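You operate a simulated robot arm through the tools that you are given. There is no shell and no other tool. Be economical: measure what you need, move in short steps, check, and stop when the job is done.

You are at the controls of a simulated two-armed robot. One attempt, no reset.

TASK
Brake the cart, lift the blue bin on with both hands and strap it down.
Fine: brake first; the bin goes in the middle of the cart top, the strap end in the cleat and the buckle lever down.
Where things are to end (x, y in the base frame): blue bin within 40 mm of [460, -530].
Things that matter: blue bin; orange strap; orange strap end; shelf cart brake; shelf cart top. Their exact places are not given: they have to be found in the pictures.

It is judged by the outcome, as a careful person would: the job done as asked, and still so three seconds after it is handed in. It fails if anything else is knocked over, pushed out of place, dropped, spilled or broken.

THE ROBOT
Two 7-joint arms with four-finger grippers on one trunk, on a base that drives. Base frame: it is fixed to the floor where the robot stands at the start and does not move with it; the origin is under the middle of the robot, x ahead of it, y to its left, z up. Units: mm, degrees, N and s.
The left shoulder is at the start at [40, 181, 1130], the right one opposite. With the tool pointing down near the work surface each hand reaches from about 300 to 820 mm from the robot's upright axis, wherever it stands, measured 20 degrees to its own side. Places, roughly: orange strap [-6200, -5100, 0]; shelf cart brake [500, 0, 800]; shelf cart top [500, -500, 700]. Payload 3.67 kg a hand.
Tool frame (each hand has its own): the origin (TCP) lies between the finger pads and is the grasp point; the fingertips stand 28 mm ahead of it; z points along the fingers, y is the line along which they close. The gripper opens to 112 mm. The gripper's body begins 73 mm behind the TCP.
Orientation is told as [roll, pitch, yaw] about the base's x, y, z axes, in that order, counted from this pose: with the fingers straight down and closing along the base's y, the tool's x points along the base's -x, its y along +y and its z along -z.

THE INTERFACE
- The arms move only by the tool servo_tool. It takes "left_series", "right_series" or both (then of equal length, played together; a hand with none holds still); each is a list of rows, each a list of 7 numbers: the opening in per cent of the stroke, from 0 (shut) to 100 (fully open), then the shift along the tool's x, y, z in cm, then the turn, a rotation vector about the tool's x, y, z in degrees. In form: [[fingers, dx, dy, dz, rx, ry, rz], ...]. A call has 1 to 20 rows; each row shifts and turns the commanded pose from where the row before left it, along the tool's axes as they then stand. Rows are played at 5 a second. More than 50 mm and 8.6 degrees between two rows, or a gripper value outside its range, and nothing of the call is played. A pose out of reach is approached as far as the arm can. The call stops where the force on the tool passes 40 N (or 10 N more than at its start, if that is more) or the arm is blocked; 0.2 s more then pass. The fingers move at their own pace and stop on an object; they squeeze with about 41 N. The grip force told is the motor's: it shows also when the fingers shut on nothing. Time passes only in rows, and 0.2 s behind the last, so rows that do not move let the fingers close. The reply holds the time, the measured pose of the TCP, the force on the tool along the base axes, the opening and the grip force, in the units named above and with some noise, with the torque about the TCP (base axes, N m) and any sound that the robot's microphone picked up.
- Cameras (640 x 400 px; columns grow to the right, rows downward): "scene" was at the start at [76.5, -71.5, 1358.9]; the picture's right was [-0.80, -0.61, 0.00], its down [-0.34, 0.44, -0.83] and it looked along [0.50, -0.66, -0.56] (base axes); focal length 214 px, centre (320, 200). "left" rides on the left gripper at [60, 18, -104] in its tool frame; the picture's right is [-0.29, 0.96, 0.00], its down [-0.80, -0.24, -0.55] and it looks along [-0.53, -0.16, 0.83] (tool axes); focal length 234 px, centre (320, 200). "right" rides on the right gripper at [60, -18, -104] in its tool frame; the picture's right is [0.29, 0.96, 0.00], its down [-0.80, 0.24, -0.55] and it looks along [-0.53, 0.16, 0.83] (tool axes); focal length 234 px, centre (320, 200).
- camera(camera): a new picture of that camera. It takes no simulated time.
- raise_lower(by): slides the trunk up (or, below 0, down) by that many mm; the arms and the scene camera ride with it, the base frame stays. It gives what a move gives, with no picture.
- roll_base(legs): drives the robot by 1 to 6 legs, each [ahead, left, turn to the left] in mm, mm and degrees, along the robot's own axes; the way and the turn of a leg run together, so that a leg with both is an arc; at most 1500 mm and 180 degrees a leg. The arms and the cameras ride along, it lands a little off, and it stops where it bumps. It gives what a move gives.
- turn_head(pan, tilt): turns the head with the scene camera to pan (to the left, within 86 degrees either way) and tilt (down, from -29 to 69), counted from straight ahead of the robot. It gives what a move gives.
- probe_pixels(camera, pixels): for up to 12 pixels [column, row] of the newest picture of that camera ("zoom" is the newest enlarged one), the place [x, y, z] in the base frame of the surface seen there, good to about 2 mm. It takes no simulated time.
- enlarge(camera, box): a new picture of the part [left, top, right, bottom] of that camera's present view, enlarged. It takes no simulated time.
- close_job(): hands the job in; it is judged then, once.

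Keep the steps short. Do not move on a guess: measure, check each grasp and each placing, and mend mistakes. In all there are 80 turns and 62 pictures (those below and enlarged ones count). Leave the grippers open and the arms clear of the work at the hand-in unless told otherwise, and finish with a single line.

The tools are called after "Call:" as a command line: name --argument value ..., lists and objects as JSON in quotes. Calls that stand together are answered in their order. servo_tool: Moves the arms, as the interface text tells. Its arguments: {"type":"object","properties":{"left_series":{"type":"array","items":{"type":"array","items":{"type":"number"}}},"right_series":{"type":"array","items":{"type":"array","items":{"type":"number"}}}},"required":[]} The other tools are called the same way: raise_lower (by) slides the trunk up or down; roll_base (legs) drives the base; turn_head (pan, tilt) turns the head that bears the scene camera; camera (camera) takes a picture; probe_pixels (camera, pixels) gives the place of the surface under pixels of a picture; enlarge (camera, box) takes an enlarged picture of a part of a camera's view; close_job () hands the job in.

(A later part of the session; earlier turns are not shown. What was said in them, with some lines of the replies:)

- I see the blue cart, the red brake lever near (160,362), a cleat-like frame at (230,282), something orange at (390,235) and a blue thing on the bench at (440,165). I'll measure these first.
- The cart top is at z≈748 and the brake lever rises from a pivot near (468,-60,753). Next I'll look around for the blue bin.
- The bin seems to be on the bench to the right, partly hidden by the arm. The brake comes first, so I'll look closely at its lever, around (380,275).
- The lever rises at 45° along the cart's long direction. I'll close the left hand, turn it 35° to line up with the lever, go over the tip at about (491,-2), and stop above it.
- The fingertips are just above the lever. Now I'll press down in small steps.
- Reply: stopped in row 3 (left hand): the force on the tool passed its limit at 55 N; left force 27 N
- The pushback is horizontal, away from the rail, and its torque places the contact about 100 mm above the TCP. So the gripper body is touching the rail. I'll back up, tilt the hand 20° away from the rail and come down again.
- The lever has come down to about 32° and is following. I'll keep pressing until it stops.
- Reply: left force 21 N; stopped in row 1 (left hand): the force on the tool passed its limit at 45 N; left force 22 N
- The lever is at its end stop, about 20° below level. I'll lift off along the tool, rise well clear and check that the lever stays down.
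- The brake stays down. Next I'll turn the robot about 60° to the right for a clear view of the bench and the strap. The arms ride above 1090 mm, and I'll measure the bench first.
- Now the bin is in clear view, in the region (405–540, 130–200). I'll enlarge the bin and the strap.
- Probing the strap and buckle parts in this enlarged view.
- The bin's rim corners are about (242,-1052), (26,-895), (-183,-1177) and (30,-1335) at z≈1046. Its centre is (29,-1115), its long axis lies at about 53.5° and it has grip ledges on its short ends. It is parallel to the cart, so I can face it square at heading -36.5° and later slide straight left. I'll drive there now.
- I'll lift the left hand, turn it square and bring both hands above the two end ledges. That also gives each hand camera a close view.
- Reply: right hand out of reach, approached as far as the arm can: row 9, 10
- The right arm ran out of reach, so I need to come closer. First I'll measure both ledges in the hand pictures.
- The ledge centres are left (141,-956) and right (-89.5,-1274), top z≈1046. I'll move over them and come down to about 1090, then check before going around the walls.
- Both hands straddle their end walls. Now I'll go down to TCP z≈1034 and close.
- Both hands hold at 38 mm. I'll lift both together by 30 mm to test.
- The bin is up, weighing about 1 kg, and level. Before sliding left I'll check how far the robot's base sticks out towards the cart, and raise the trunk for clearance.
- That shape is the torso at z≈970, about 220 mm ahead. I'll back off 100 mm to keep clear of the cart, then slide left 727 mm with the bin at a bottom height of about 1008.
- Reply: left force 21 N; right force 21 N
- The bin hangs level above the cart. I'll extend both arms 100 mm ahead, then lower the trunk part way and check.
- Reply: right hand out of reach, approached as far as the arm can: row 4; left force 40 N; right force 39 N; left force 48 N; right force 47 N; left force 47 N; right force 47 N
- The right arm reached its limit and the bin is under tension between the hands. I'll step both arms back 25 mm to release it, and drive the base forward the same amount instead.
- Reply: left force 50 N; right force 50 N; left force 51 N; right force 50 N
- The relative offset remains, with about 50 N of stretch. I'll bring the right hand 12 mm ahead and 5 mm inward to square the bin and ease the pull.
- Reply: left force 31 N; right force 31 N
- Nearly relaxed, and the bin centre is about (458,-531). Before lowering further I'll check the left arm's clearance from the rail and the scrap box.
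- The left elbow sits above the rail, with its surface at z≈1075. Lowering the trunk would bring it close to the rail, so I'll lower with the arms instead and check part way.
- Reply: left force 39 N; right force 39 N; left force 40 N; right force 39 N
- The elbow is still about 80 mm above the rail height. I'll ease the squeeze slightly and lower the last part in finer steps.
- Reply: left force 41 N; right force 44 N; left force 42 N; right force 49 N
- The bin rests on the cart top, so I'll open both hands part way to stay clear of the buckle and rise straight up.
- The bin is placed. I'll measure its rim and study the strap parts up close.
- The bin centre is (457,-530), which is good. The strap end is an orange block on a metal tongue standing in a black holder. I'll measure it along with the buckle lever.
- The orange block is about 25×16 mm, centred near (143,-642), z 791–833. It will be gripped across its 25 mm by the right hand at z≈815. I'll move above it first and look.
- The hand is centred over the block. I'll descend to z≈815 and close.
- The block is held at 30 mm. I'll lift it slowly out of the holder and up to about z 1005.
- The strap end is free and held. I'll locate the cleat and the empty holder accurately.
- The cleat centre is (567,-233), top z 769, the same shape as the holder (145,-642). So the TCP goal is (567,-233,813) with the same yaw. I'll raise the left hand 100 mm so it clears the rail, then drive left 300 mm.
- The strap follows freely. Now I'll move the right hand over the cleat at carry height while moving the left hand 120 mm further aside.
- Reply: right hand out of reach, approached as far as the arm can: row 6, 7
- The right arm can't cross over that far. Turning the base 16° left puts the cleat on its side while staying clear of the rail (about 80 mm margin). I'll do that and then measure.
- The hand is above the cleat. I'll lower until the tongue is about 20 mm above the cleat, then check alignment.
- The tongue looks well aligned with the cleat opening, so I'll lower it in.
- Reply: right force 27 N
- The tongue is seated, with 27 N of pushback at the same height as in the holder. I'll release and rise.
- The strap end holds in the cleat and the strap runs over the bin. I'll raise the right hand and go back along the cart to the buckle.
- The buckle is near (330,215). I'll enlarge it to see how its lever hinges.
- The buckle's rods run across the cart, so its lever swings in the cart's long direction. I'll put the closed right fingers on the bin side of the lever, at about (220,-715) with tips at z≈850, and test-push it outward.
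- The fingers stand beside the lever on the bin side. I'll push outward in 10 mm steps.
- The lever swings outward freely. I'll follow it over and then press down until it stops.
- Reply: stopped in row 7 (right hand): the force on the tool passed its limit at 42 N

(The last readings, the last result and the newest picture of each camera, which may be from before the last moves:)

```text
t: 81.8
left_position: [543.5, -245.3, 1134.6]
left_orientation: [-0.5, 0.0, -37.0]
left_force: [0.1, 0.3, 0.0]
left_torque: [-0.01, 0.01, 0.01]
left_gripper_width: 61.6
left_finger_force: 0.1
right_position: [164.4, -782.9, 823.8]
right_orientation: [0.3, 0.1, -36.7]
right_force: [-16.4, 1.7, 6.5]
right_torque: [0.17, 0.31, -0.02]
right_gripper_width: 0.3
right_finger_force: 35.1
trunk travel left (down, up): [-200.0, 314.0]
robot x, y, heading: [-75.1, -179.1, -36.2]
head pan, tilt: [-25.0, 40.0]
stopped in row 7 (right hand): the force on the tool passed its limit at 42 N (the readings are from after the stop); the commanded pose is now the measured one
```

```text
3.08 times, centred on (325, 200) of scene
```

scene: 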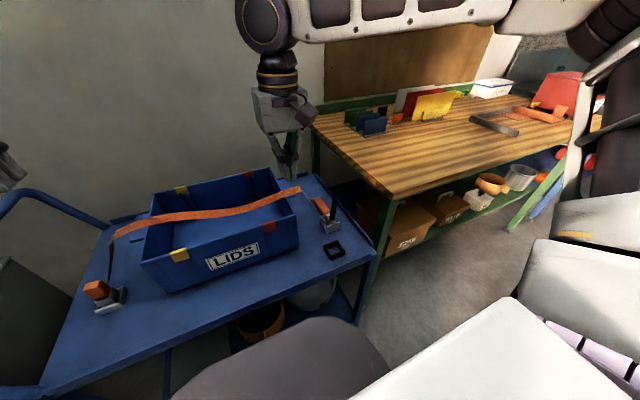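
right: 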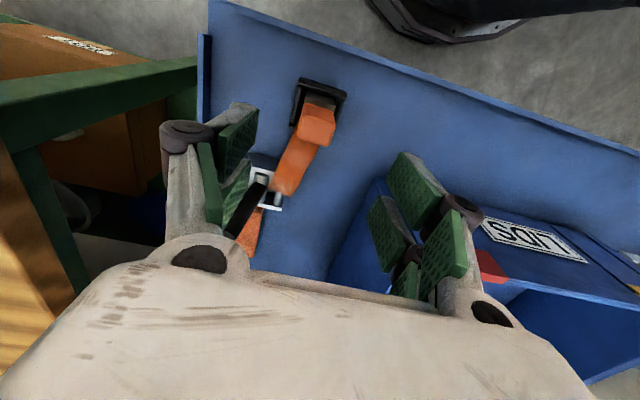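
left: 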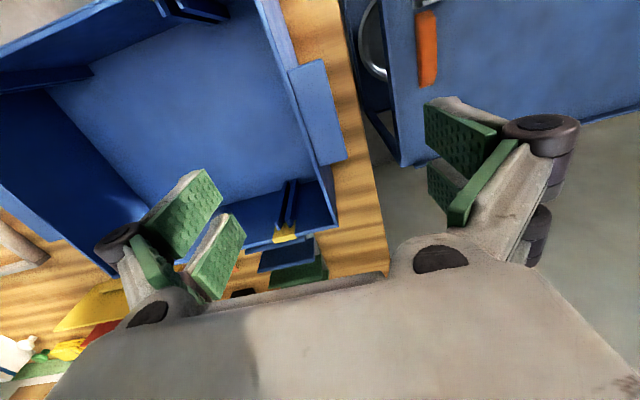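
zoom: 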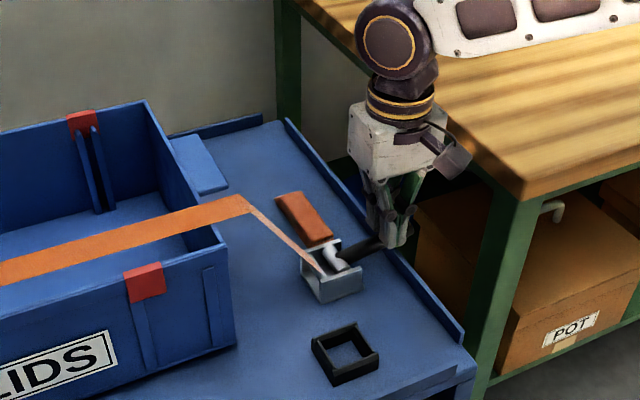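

The strap has drawn tight and the lever is low. I'll lift the hand to see where the lever stands.

Call:
servo_tool --right_series '[[0, 0, 0, -3, 0, 0, 0], [0, 0, 0, -4, 0, 0, 0], [0, 0, 0, -4, 0, 0, 0], [0, 0, 0, 0, 0, 0, 0]]'

Call:
enlarge --camera "scene" --box '[295, 175, 375, 265]'

```text
t: 82.8
left_position: [544.4, -246.4, 1133.9]
left_orientation: [-0.4, 0.1, -37.0]
left_force: [-0.1, 0.7, 1.3]
left_torque: [-0.02, -0.06, -0.02]
left_gripper_width: 61.4
left_finger_force: 0.1
right_position: [167.5, -787.1, 934.1]
right_orientation: [0.4, -0.1, -36.6]
right_force: [-1.0, -1.0, 0.0]
right_torque: [-0.01, 0.0, 0.0]
right_gripper_width: 0.0
right_finger_force: 35.7
trunk travel left (down, up): [-200.0, 314.0]
robot x, y, heading: [-68.3, -176.5, -36.4]
head pan, tilt: [-25.0, 40.0]
```

```text
4.44 times, centred on (335, 220) of scene
```

zoom: 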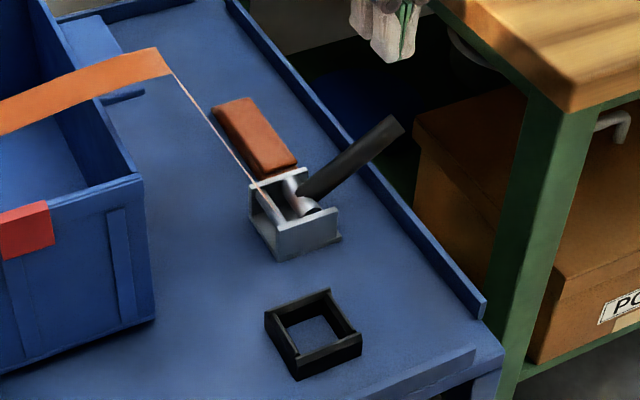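

Call:
probe_pixels --camera "zoom" --pixels '[[395, 123], [372, 145], [350, 165], [325, 187], [310, 190], [312, 215], [420, 245]]'

```text
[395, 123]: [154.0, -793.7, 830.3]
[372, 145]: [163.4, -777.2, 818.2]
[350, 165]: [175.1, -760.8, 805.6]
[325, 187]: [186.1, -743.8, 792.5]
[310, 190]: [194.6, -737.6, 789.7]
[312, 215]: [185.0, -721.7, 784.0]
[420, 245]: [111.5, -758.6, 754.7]
```

The lever stands at about 33° and hasn't latched. I'll press nearer its tip, at about (154,-801), for more leverage.

Call:
servo_tool --right_series '[[0, 0.2, -1.9, 0, 0, 0, 0], [0, 0, 0, 3, 0, 0, 0], [0, 0, 0, 2.5, 0, 0, 0], [0, 0, 0, 0.8, 0, 0, 0], [0, 0, 0, 0.8, 0, 0, 0], [0, 0, 0, 0.8, 0, 0, 0], [0, 0, 0, 0.8, 0, 0, 0], [0, 0, 0, 0.8, 0, 0, 0], [0, 0, 0, 0.6, 0, 0, 0], [0, 0, 0, 0.6, 0, 0, 0], [0, 0, 0, 0.6, 0, 0, 0], [0, 0, 0, 0.6, 0, 0, 0]]'

Call:
enlarge --camera "scene" --box '[295, 155, 375, 265]'

```text
t: 85.3
left_position: [542.8, -244.7, 1134.6]
left_orientation: [-0.5, -0.1, -37.0]
left_force: [-0.7, 0.3, 0.3]
left_torque: [0.04, 0.06, 0.02]
left_gripper_width: 61.7
left_finger_force: 0.0
right_position: [153.2, -798.9, 823.1]
right_orientation: [0.2, -0.4, -36.7]
right_force: [-15.9, 4.1, 19.3]
right_torque: [0.16, 0.37, -0.03]
right_gripper_width: 0.2
right_finger_force: 35.3
trunk travel left (down, up): [-200.0, 314.0]
robot x, y, heading: [-74.2, -182.2, -36.4]
head pan, tilt: [-25.0, 40.0]
stopped in row 12 (right hand): the force on the tool passed its limit at 45 N (the readings are from after the stop); the commanded pose is now the measured one
```

```text
3.64 times, centred on (335, 210) of scene
```

zoom: 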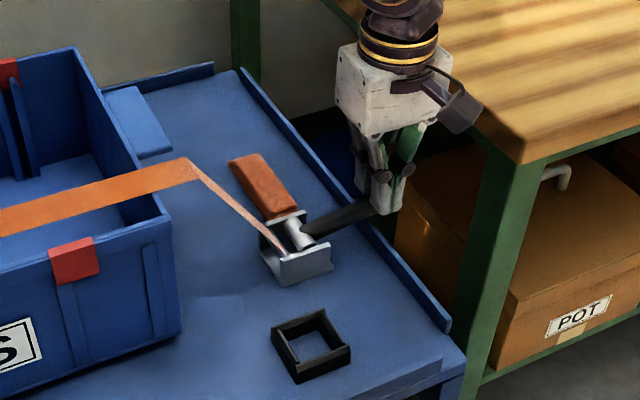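

Call:
probe_pixels --camera "zoom" --pixels '[[318, 228], [340, 217], [360, 210], [380, 207], [375, 225], [390, 210], [395, 250], [380, 232]]'

```text
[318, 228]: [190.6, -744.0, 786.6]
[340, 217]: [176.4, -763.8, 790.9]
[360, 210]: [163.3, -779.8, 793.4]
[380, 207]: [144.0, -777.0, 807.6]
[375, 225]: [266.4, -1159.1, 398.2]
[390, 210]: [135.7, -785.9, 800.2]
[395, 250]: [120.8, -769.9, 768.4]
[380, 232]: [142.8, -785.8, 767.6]
```

The lever is at about 9° now, nearly down. I'll re-centre slightly on its tip and press again in small steps.

Call:
servo_tool --right_series '[[0, 0, 0, -0.6, 0, 0, 0], [0, -0.5, -0.6, 0, 0, 0, 0], [0, 0, 0, 0.6, 0, 0, 0], [0, 0, 0, 0.4, 0, 0, 0], [0, 0, 0, 0.3, 0, 0, 0], [0, 0, 0, 0.3, 0, 0, 0], [0, 0, 0, 0.3, 0, 0, 0], [0, 0, 0, 0.3, 0, 0, 0], [0, 0, 0, 0.3, 0, 0, 0], [0, 0, 0, 0.3, 0, 0, 0]]'

```text
t: 86.0
left_position: [542.1, -245.5, 1135.0]
left_orientation: [-0.4, 0.0, -37.1]
left_force: [-0.1, -0.2, -0.2]
left_torque: [0.03, 0.01, 0.01]
left_gripper_width: 61.4
left_finger_force: 0.2
right_position: [153.4, -801.7, 823.9]
right_orientation: [0.7, 0.4, -36.5]
right_force: [-7.8, 12.7, 14.2]
right_torque: [0.44, 0.15, -0.04]
right_gripper_width: 0.0
right_finger_force: 35.3
trunk travel left (down, up): [-200.0, 314.0]
robot x, y, heading: [-74.3, -180.4, -36.3]
head pan, tilt: [-25.0, 40.0]
stopped in row 3 (right hand): the force on the tool passed its limit at 42 N (the readings are from after the stop); the commanded pose is now the measured one
```

It stops again at the same height, and the torque says contact is at the fingertips. I'll lift off and look at whether the lever stays.

Call:
servo_tool --right_series '[[0, 0, 0, -3, 0, 0, 0], [0, 0, 0, -4, 0, 0, 0], [0, 0, 0, -4, 0, 0, 0], [0, 0, 0, 0, 0, 0, 0]]'

Call:
enlarge --camera "scene" --box '[295, 175, 375, 265]'

```text
t: 86.5
left_position: [545.0, -243.5, 1134.9]
left_orientation: [-0.4, 0.0, -36.9]
left_force: [-0.3, -0.2, 0.1]
left_torque: [0.0, -0.03, 0.0]
left_gripper_width: 61.6
left_finger_force: 0.0
right_position: [157.3, -793.8, 849.8]
right_orientation: [1.1, 0.6, -36.1]
right_force: [10.0, 0.5, -1.0]
right_torque: [0.11, -0.31, 0.09]
right_gripper_width: 0.0
right_finger_force: 36.0
trunk travel left (down, up): [-200.0, 314.0]
robot x, y, heading: [-73.5, -177.2, -36.5]
head pan, tilt: [-25.0, 40.0]
stopped in row 2 (right hand): the force on the tool passed its limit at 49 N (the readings are from after the stop); the commanded pose is now the measured one
```

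```text
4.44 times, centred on (335, 220) of scene
```

zoom: 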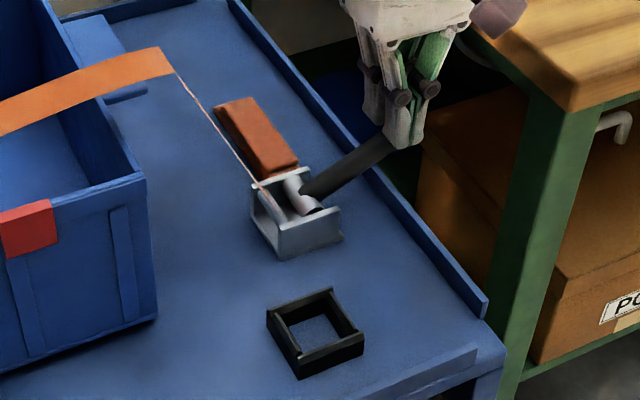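

Lifting carries the lever along because the fingertips drag it up. I'd rather grip the lever from both sides, lay it down, open, and leave. I'll lift free first, then turn the hand 90° above it.

Call:
servo_tool --right_series '[[0, 0, 0, -2, 0, 0, 0], [0, 0, 0, -2, 0, 0, 0], [0, 0, 0, -3, 0, 0, 0], [0, 0, 0, -4, 0, 0, 0], [0, 0, 0, 0, 0, 0, 0]]'

```text
t: 87.7
left_position: [544.8, -246.0, 1132.3]
left_orientation: [-0.4, 0.1, -37.0]
left_force: [-0.4, 0.0, 0.6]
left_torque: [0.04, 0.0, 0.0]
left_gripper_width: 61.8
left_finger_force: 0.1
right_position: [154.7, -798.1, 959.7]
right_orientation: [1.0, 0.9, -36.2]
right_force: [0.3, -0.4, -0.1]
right_torque: [0.01, 0.01, -0.05]
right_gripper_width: 0.0
right_finger_force: 35.6
trunk travel left (down, up): [-200.0, 314.0]
robot x, y, heading: [-68.3, -177.3, -36.1]
head pan, tilt: [-25.0, 40.0]
```

Free. Now I'll turn the hand 90° at this height with the fingers open part way.

Call:
servo_tool --right_series '[[60, 0, 0, 0, 0, 0, 8.2], [60, 0, 0, 0, 0, 0, 8.2], [60, 0, 0, 0, 0, 0, 8.2], [60, 0, 0, 0, 0, 0, 8.2], [60, 0, 0, 0, 0, 0, 8.2], [60, 0, 0, 0, 0, 0, 8.2], [60, 0, 0, 0, 0, 0, 8.2], [60, 0, 0, 0, 0, 0, 8.2], [60, 0, 0, 0, 0, 0, 8.2], [60, 0, 0, 0, 0, 0, 8.2], [60, 0, 0, 0, 0, 0, 8.2], [60, 0, 0, 0, 0, 0, 0]]'

Call:
enlarge --camera "scene" --box '[290, 135, 390, 265]'

```text
t: 90.3
left_position: [543.2, -245.0, 1133.5]
left_orientation: [-0.4, 0.1, -36.9]
left_force: [-0.3, 0.1, 0.5]
left_torque: [0.01, 0.01, -0.01]
left_gripper_width: 61.7
left_finger_force: 0.1
right_position: [154.3, -798.7, 959.1]
right_orientation: [-0.8, 1.0, -126.5]
right_force: [-1.2, -0.4, 0.3]
right_torque: [-0.02, 0.02, -0.01]
right_gripper_width: 67.1
right_finger_force: 0.1
trunk travel left (down, up): [-200.0, 314.0]
robot x, y, heading: [-74.2, -182.0, -36.3]
head pan, tilt: [-25.0, 40.0]
```

```text
3.08 times, centred on (340, 200) of scene
```

zoom: 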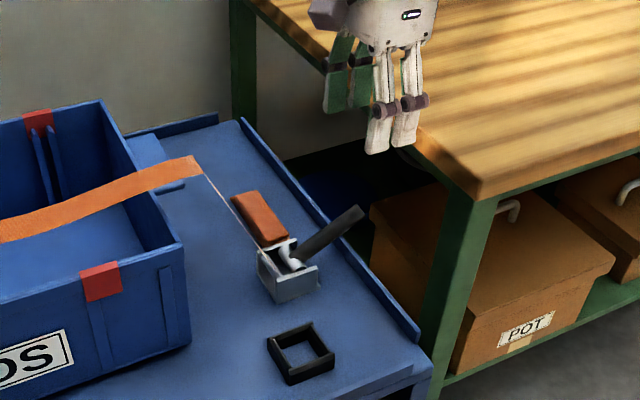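

Call:
probe_pixels --camera "zoom" --pixels '[[355, 214], [340, 225], [325, 237], [310, 250], [300, 257], [362, 209], [387, 150], [408, 145]]'

```text
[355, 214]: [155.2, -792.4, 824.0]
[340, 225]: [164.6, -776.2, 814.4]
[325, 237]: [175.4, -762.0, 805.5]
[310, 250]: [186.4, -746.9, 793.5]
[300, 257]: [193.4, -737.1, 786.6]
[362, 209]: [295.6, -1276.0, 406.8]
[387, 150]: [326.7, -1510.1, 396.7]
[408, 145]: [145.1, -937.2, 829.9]
```

The lever is at about 29°. The hand now closes across it, so I'll straddle it about 50 mm from the hinge with TCP z≈823, and grip it.

Call:
servo_tool --right_series '[[60, 2.9, 0, 0, 0, 0, 0], [60, 0, 0, 4.5, 0, 0, 0], [60, 0, 0, 4.5, 0, 0, 0], [60, 0, 0, 4.6, 0, 0, 0], [30, 0, 0, 0, 0, 0, 0], [0, 0, 0, 0, 0, 0, 0], [0, 0, 0, 0, 0, 0, 0]]'

```text
t: 91.9
left_position: [544.7, -245.2, 1133.1]
left_orientation: [-0.3, 0.0, -36.9]
left_force: [-0.1, -0.4, -1.0]
left_torque: [0.0, 0.02, -0.01]
left_gripper_width: 61.8
left_finger_force: 0.2
right_position: [172.1, -774.4, 823.0]
right_orientation: [-0.7, 1.0, -126.3]
right_force: [3.0, -2.0, 1.5]
right_torque: [-0.03, -0.12, -0.07]
right_gripper_width: 18.7
right_finger_force: 40.8
trunk travel left (down, up): [-200.0, 314.0]
robot x, y, heading: [-69.8, -179.2, -36.4]
head pan, tilt: [-25.0, 40.0]
```

The fingers hold the lever, 18.7 mm thick. Now I'll bring it down along its arc.

Call:
servo_tool --right_series '[[0, -0.25, 0, 0.5, 0, 0, 0], [0, -0.2, 0, 0.5, 0, 0, 0], [0, -0.15, 0, 0.5, 0, 0, 0], [0, -0.1, 0, 0.5, 0, 0, 0], [0, -0.05, 0, 0.5, 0, 0, 0], [0, 0, 0, 0.4, 0, 0, 0], [0, 0, 0, 0.4, 0, 0, 0], [0, 0, 0, 0.4, 0, 0, 0], [0, 0, 0, 0.4, 0, 0, 0]]'

```text
t: 93.5
left_position: [544.1, -244.7, 1133.9]
left_orientation: [-0.4, 0.0, -37.0]
left_force: [-0.7, -0.3, -0.3]
left_torque: [-0.02, -0.01, -0.03]
left_gripper_width: 61.6
left_finger_force: 0.1
right_position: [168.4, -779.0, 797.7]
right_orientation: [-0.4, 0.9, -126.3]
right_force: [-5.7, 6.3, 13.3]
right_torque: [-0.7, 0.66, 0.37]
right_gripper_width: 18.2
right_finger_force: 41.0
trunk travel left (down, up): [-200.0, 314.0]
robot x, y, heading: [-73.5, -180.1, -36.3]
head pan, tilt: [-25.0, 40.0]
stopped in row 7 (right hand): the force on the tool passed its limit at 42 N (the readings are from after the stop); the commanded pose is now the measured one
```

It has come down about 25 mm to nearly level and meets a firm stop. One more small press, then I'll open, wait and rise.

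Call:
servo_tool --right_series '[[0, 0, 0, 0.2, 0, 0, 0], [0, 0, 0, 0.2, 0, 0, 0], [0, 0, 0, 0.2, 0, 0, 0], [0, 0, 0, 0.2, 0, 0, 0]]'

Call:
servo_tool --right_series '[[40, 0, 0, 0, 0, 0, 0], [60, 0, 0, 0, 0, 0, 0], [60, 0, 0, 0, 0, 0, 0], [60, 0, 0, -3, 0, 0, 0], [60, 0, 0, -4, 0, 0, 0], [60, 0, 0, -4, 0, 0, 0], [60, 0, 0, -4, 0, 0, 0], [60, 0, 0, 0, 0, 0, 0]]'

Call:
enlarge --camera "scene" --box '[290, 135, 390, 265]'

```text
t: 94.1
left_position: [542.7, -243.9, 1134.2]
left_orientation: [-0.5, -0.1, -37.1]
left_force: [-0.6, -0.8, -0.8]
left_torque: [0.0, -0.01, 0.01]
left_gripper_width: 61.6
left_finger_force: 0.1
right_position: [168.9, -778.1, 797.6]
right_orientation: [-0.2, 0.9, -126.3]
right_force: [-10.4, 9.2, 21.6]
right_torque: [-0.43, 0.99, 0.46]
right_gripper_width: 18.0
right_finger_force: 41.0
trunk travel left (down, up): [-200.0, 314.0]
robot x, y, heading: [-74.3, -178.7, -36.4]
head pan, tilt: [-25.0, 40.0]
stopped in row 3 (right hand): the force on the tool passed its limit at 43 N (the readings are from after the stop); the commanded pose is now the measured one
```

```text
t: 95.9
left_position: [544.1, -246.4, 1134.7]
left_orientation: [-0.4, 0.0, -36.9]
left_force: [-0.3, -0.4, 0.3]
left_torque: [0.03, 0.0, 0.0]
left_gripper_width: 61.7
left_finger_force: 0.1
right_position: [169.8, -783.4, 944.1]
right_orientation: [-0.2, 1.0, -126.3]
right_force: [0.5, -0.8, -0.7]
right_torque: [0.02, 0.0, 0.0]
right_gripper_width: 67.2
right_finger_force: 0.1
trunk travel left (down, up): [-200.0, 314.0]
robot x, y, heading: [-73.6, -176.5, -36.3]
head pan, tilt: [-25.0, 40.0]
```

```text
3.08 times, centred on (340, 200) of scene
```

zoom: 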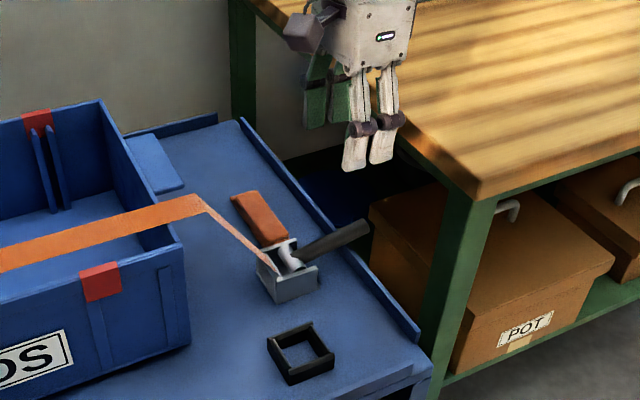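

Call:
probe_pixels --camera "zoom" --pixels '[[365, 227], [345, 236], [325, 245], [308, 253], [300, 258], [205, 200], [270, 262]]'

```text
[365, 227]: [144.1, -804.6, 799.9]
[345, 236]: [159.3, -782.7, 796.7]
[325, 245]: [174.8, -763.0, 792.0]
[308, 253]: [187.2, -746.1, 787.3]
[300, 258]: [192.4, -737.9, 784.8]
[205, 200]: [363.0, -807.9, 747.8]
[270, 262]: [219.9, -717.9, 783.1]
```

The lever stays at about 10°, at its stop, and the strap is taut. I'll open both hands, raise them, back away and take a final look.

Call:
servo_tool --left_series '[[100, 0, 0, 0, 0, 0, 0], [100, 0, 0, 0, 0, 0, 0], [100, 0, 0, 0, 0, 0, 0], [100, 0, 0, 0, 0, 0, 0]]' --right_series '[[60, 0, 0, -4, 0, 0, 0], [60, 0, 0, -4, 0, 0, 0], [60, 0, 0, -4, 0, 0, 0], [100, 0, 0, 0, 0, 0, 0]]'

Call:
roll_base --legs '[[-200, 0, 0]]'

Call:
turn_head --pan -5 --tilt 32

Call:
camera --camera "scene"

```text
t: 96.9
left_position: [543.8, -245.7, 1132.7]
left_orientation: [-0.4, 0.1, -37.0]
left_force: [0.1, -0.4, 0.7]
left_torque: [0.03, -0.04, -0.01]
left_gripper_width: 112.0
left_finger_force: 0.1
right_position: [169.5, -786.2, 1064.7]
right_orientation: [-0.3, 0.9, -126.3]
right_force: [0.6, -0.8, -0.3]
right_torque: [0.01, 0.06, -0.02]
right_gripper_width: 110.1
right_finger_force: 0.1
trunk travel left (down, up): [-200.0, 314.0]
robot x, y, heading: [-74.8, -177.9, -36.2]
head pan, tilt: [-25.0, 40.0]
```

```text
t: 98.5
left_position: [382.5, -125.9, 1134.8]
left_orientation: [-0.4, 0.2, -36.9]
left_force: [0.7, -0.2, 0.0]
left_torque: [0.0, -0.04, 0.0]
left_gripper_width: 111.8
left_finger_force: 0.2
right_position: [7.4, -667.6, 1064.9]
right_orientation: [-0.3, 1.0, -126.2]
right_force: [-0.1, 0.2, 0.5]
right_torque: [0.01, -0.02, -0.01]
right_gripper_width: 111.8
right_finger_force: 0.1
trunk travel left (down, up): [-200.0, 314.0]
robot x, y, heading: [-233.1, -57.0, -36.3]
head pan, tilt: [-25.0, 40.0]
```

```text
t: 99.3
left_position: [382.5, -126.7, 1133.9]
left_orientation: [-0.3, 0.0, -36.9]
left_force: [0.3, -0.8, -0.4]
left_torque: [0.02, 0.0, 0.0]
left_gripper_width: 112.2
left_finger_force: 0.0
right_position: [8.8, -667.3, 1064.2]
right_orientation: [-0.2, 1.0, -126.2]
right_force: [0.0, -0.4, 0.2]
right_torque: [0.04, 0.0, -0.01]
right_gripper_width: 112.0
right_finger_force: 0.0
trunk travel left (down, up): [-200.0, 314.0]
robot x, y, heading: [-237.5, -66.9, -36.2]
head pan, tilt: [-5.0, 32.0]
```

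```text
1 pictures are left
```

scene: 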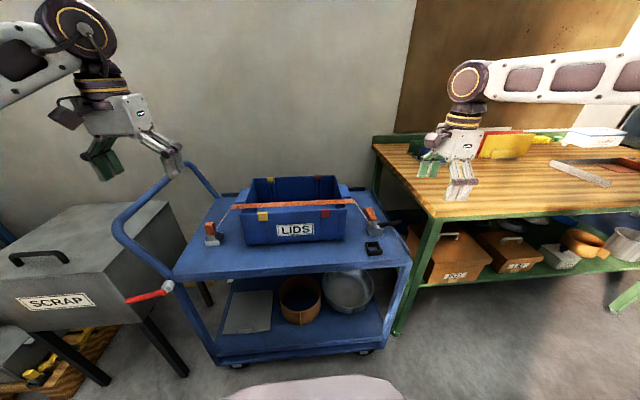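

Call:
probe_pixels --camera "scene" --pixels '[[242, 214], [348, 208], [248, 180], [337, 177], [128, 300], [155, 293], [168, 287], [385, 224], [395, 222], [213, 228], [212, 238]]'

Call:
enlarge --camera "scene" --box '[190, 165, 420, 275]'

```text
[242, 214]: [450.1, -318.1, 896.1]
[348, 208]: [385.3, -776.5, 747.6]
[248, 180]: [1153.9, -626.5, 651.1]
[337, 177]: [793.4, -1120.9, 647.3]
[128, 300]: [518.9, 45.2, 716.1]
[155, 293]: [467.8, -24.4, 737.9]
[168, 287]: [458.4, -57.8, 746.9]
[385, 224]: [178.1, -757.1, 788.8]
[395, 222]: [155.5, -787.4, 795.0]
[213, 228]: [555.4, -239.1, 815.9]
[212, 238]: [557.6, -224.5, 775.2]
```

```text
2.78 times, centred on (305, 220) of scene
```

zoom: 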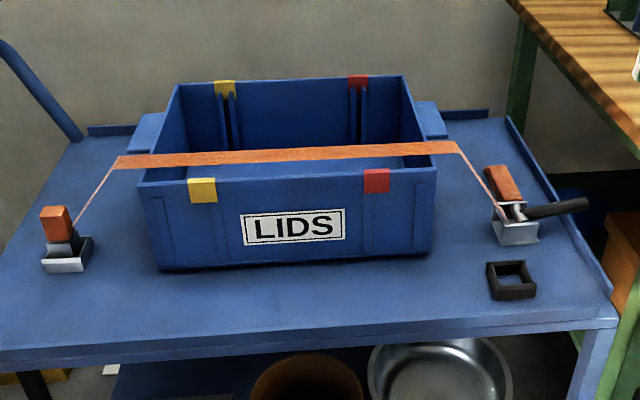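

The strap is taut over the bin, its end is in the cleat and the buckle lever is down. The brake lever is down and the bin corner reads (450,-318), unchanged. I'm handing it in.

Call:
close_job

```text
The job is handed in.
```

The cart is braked, the blue bin sits at about (457, -530) on the cart top, the strap end is in the cleat, and the buckle lever is down at its stop, about 10° above level.
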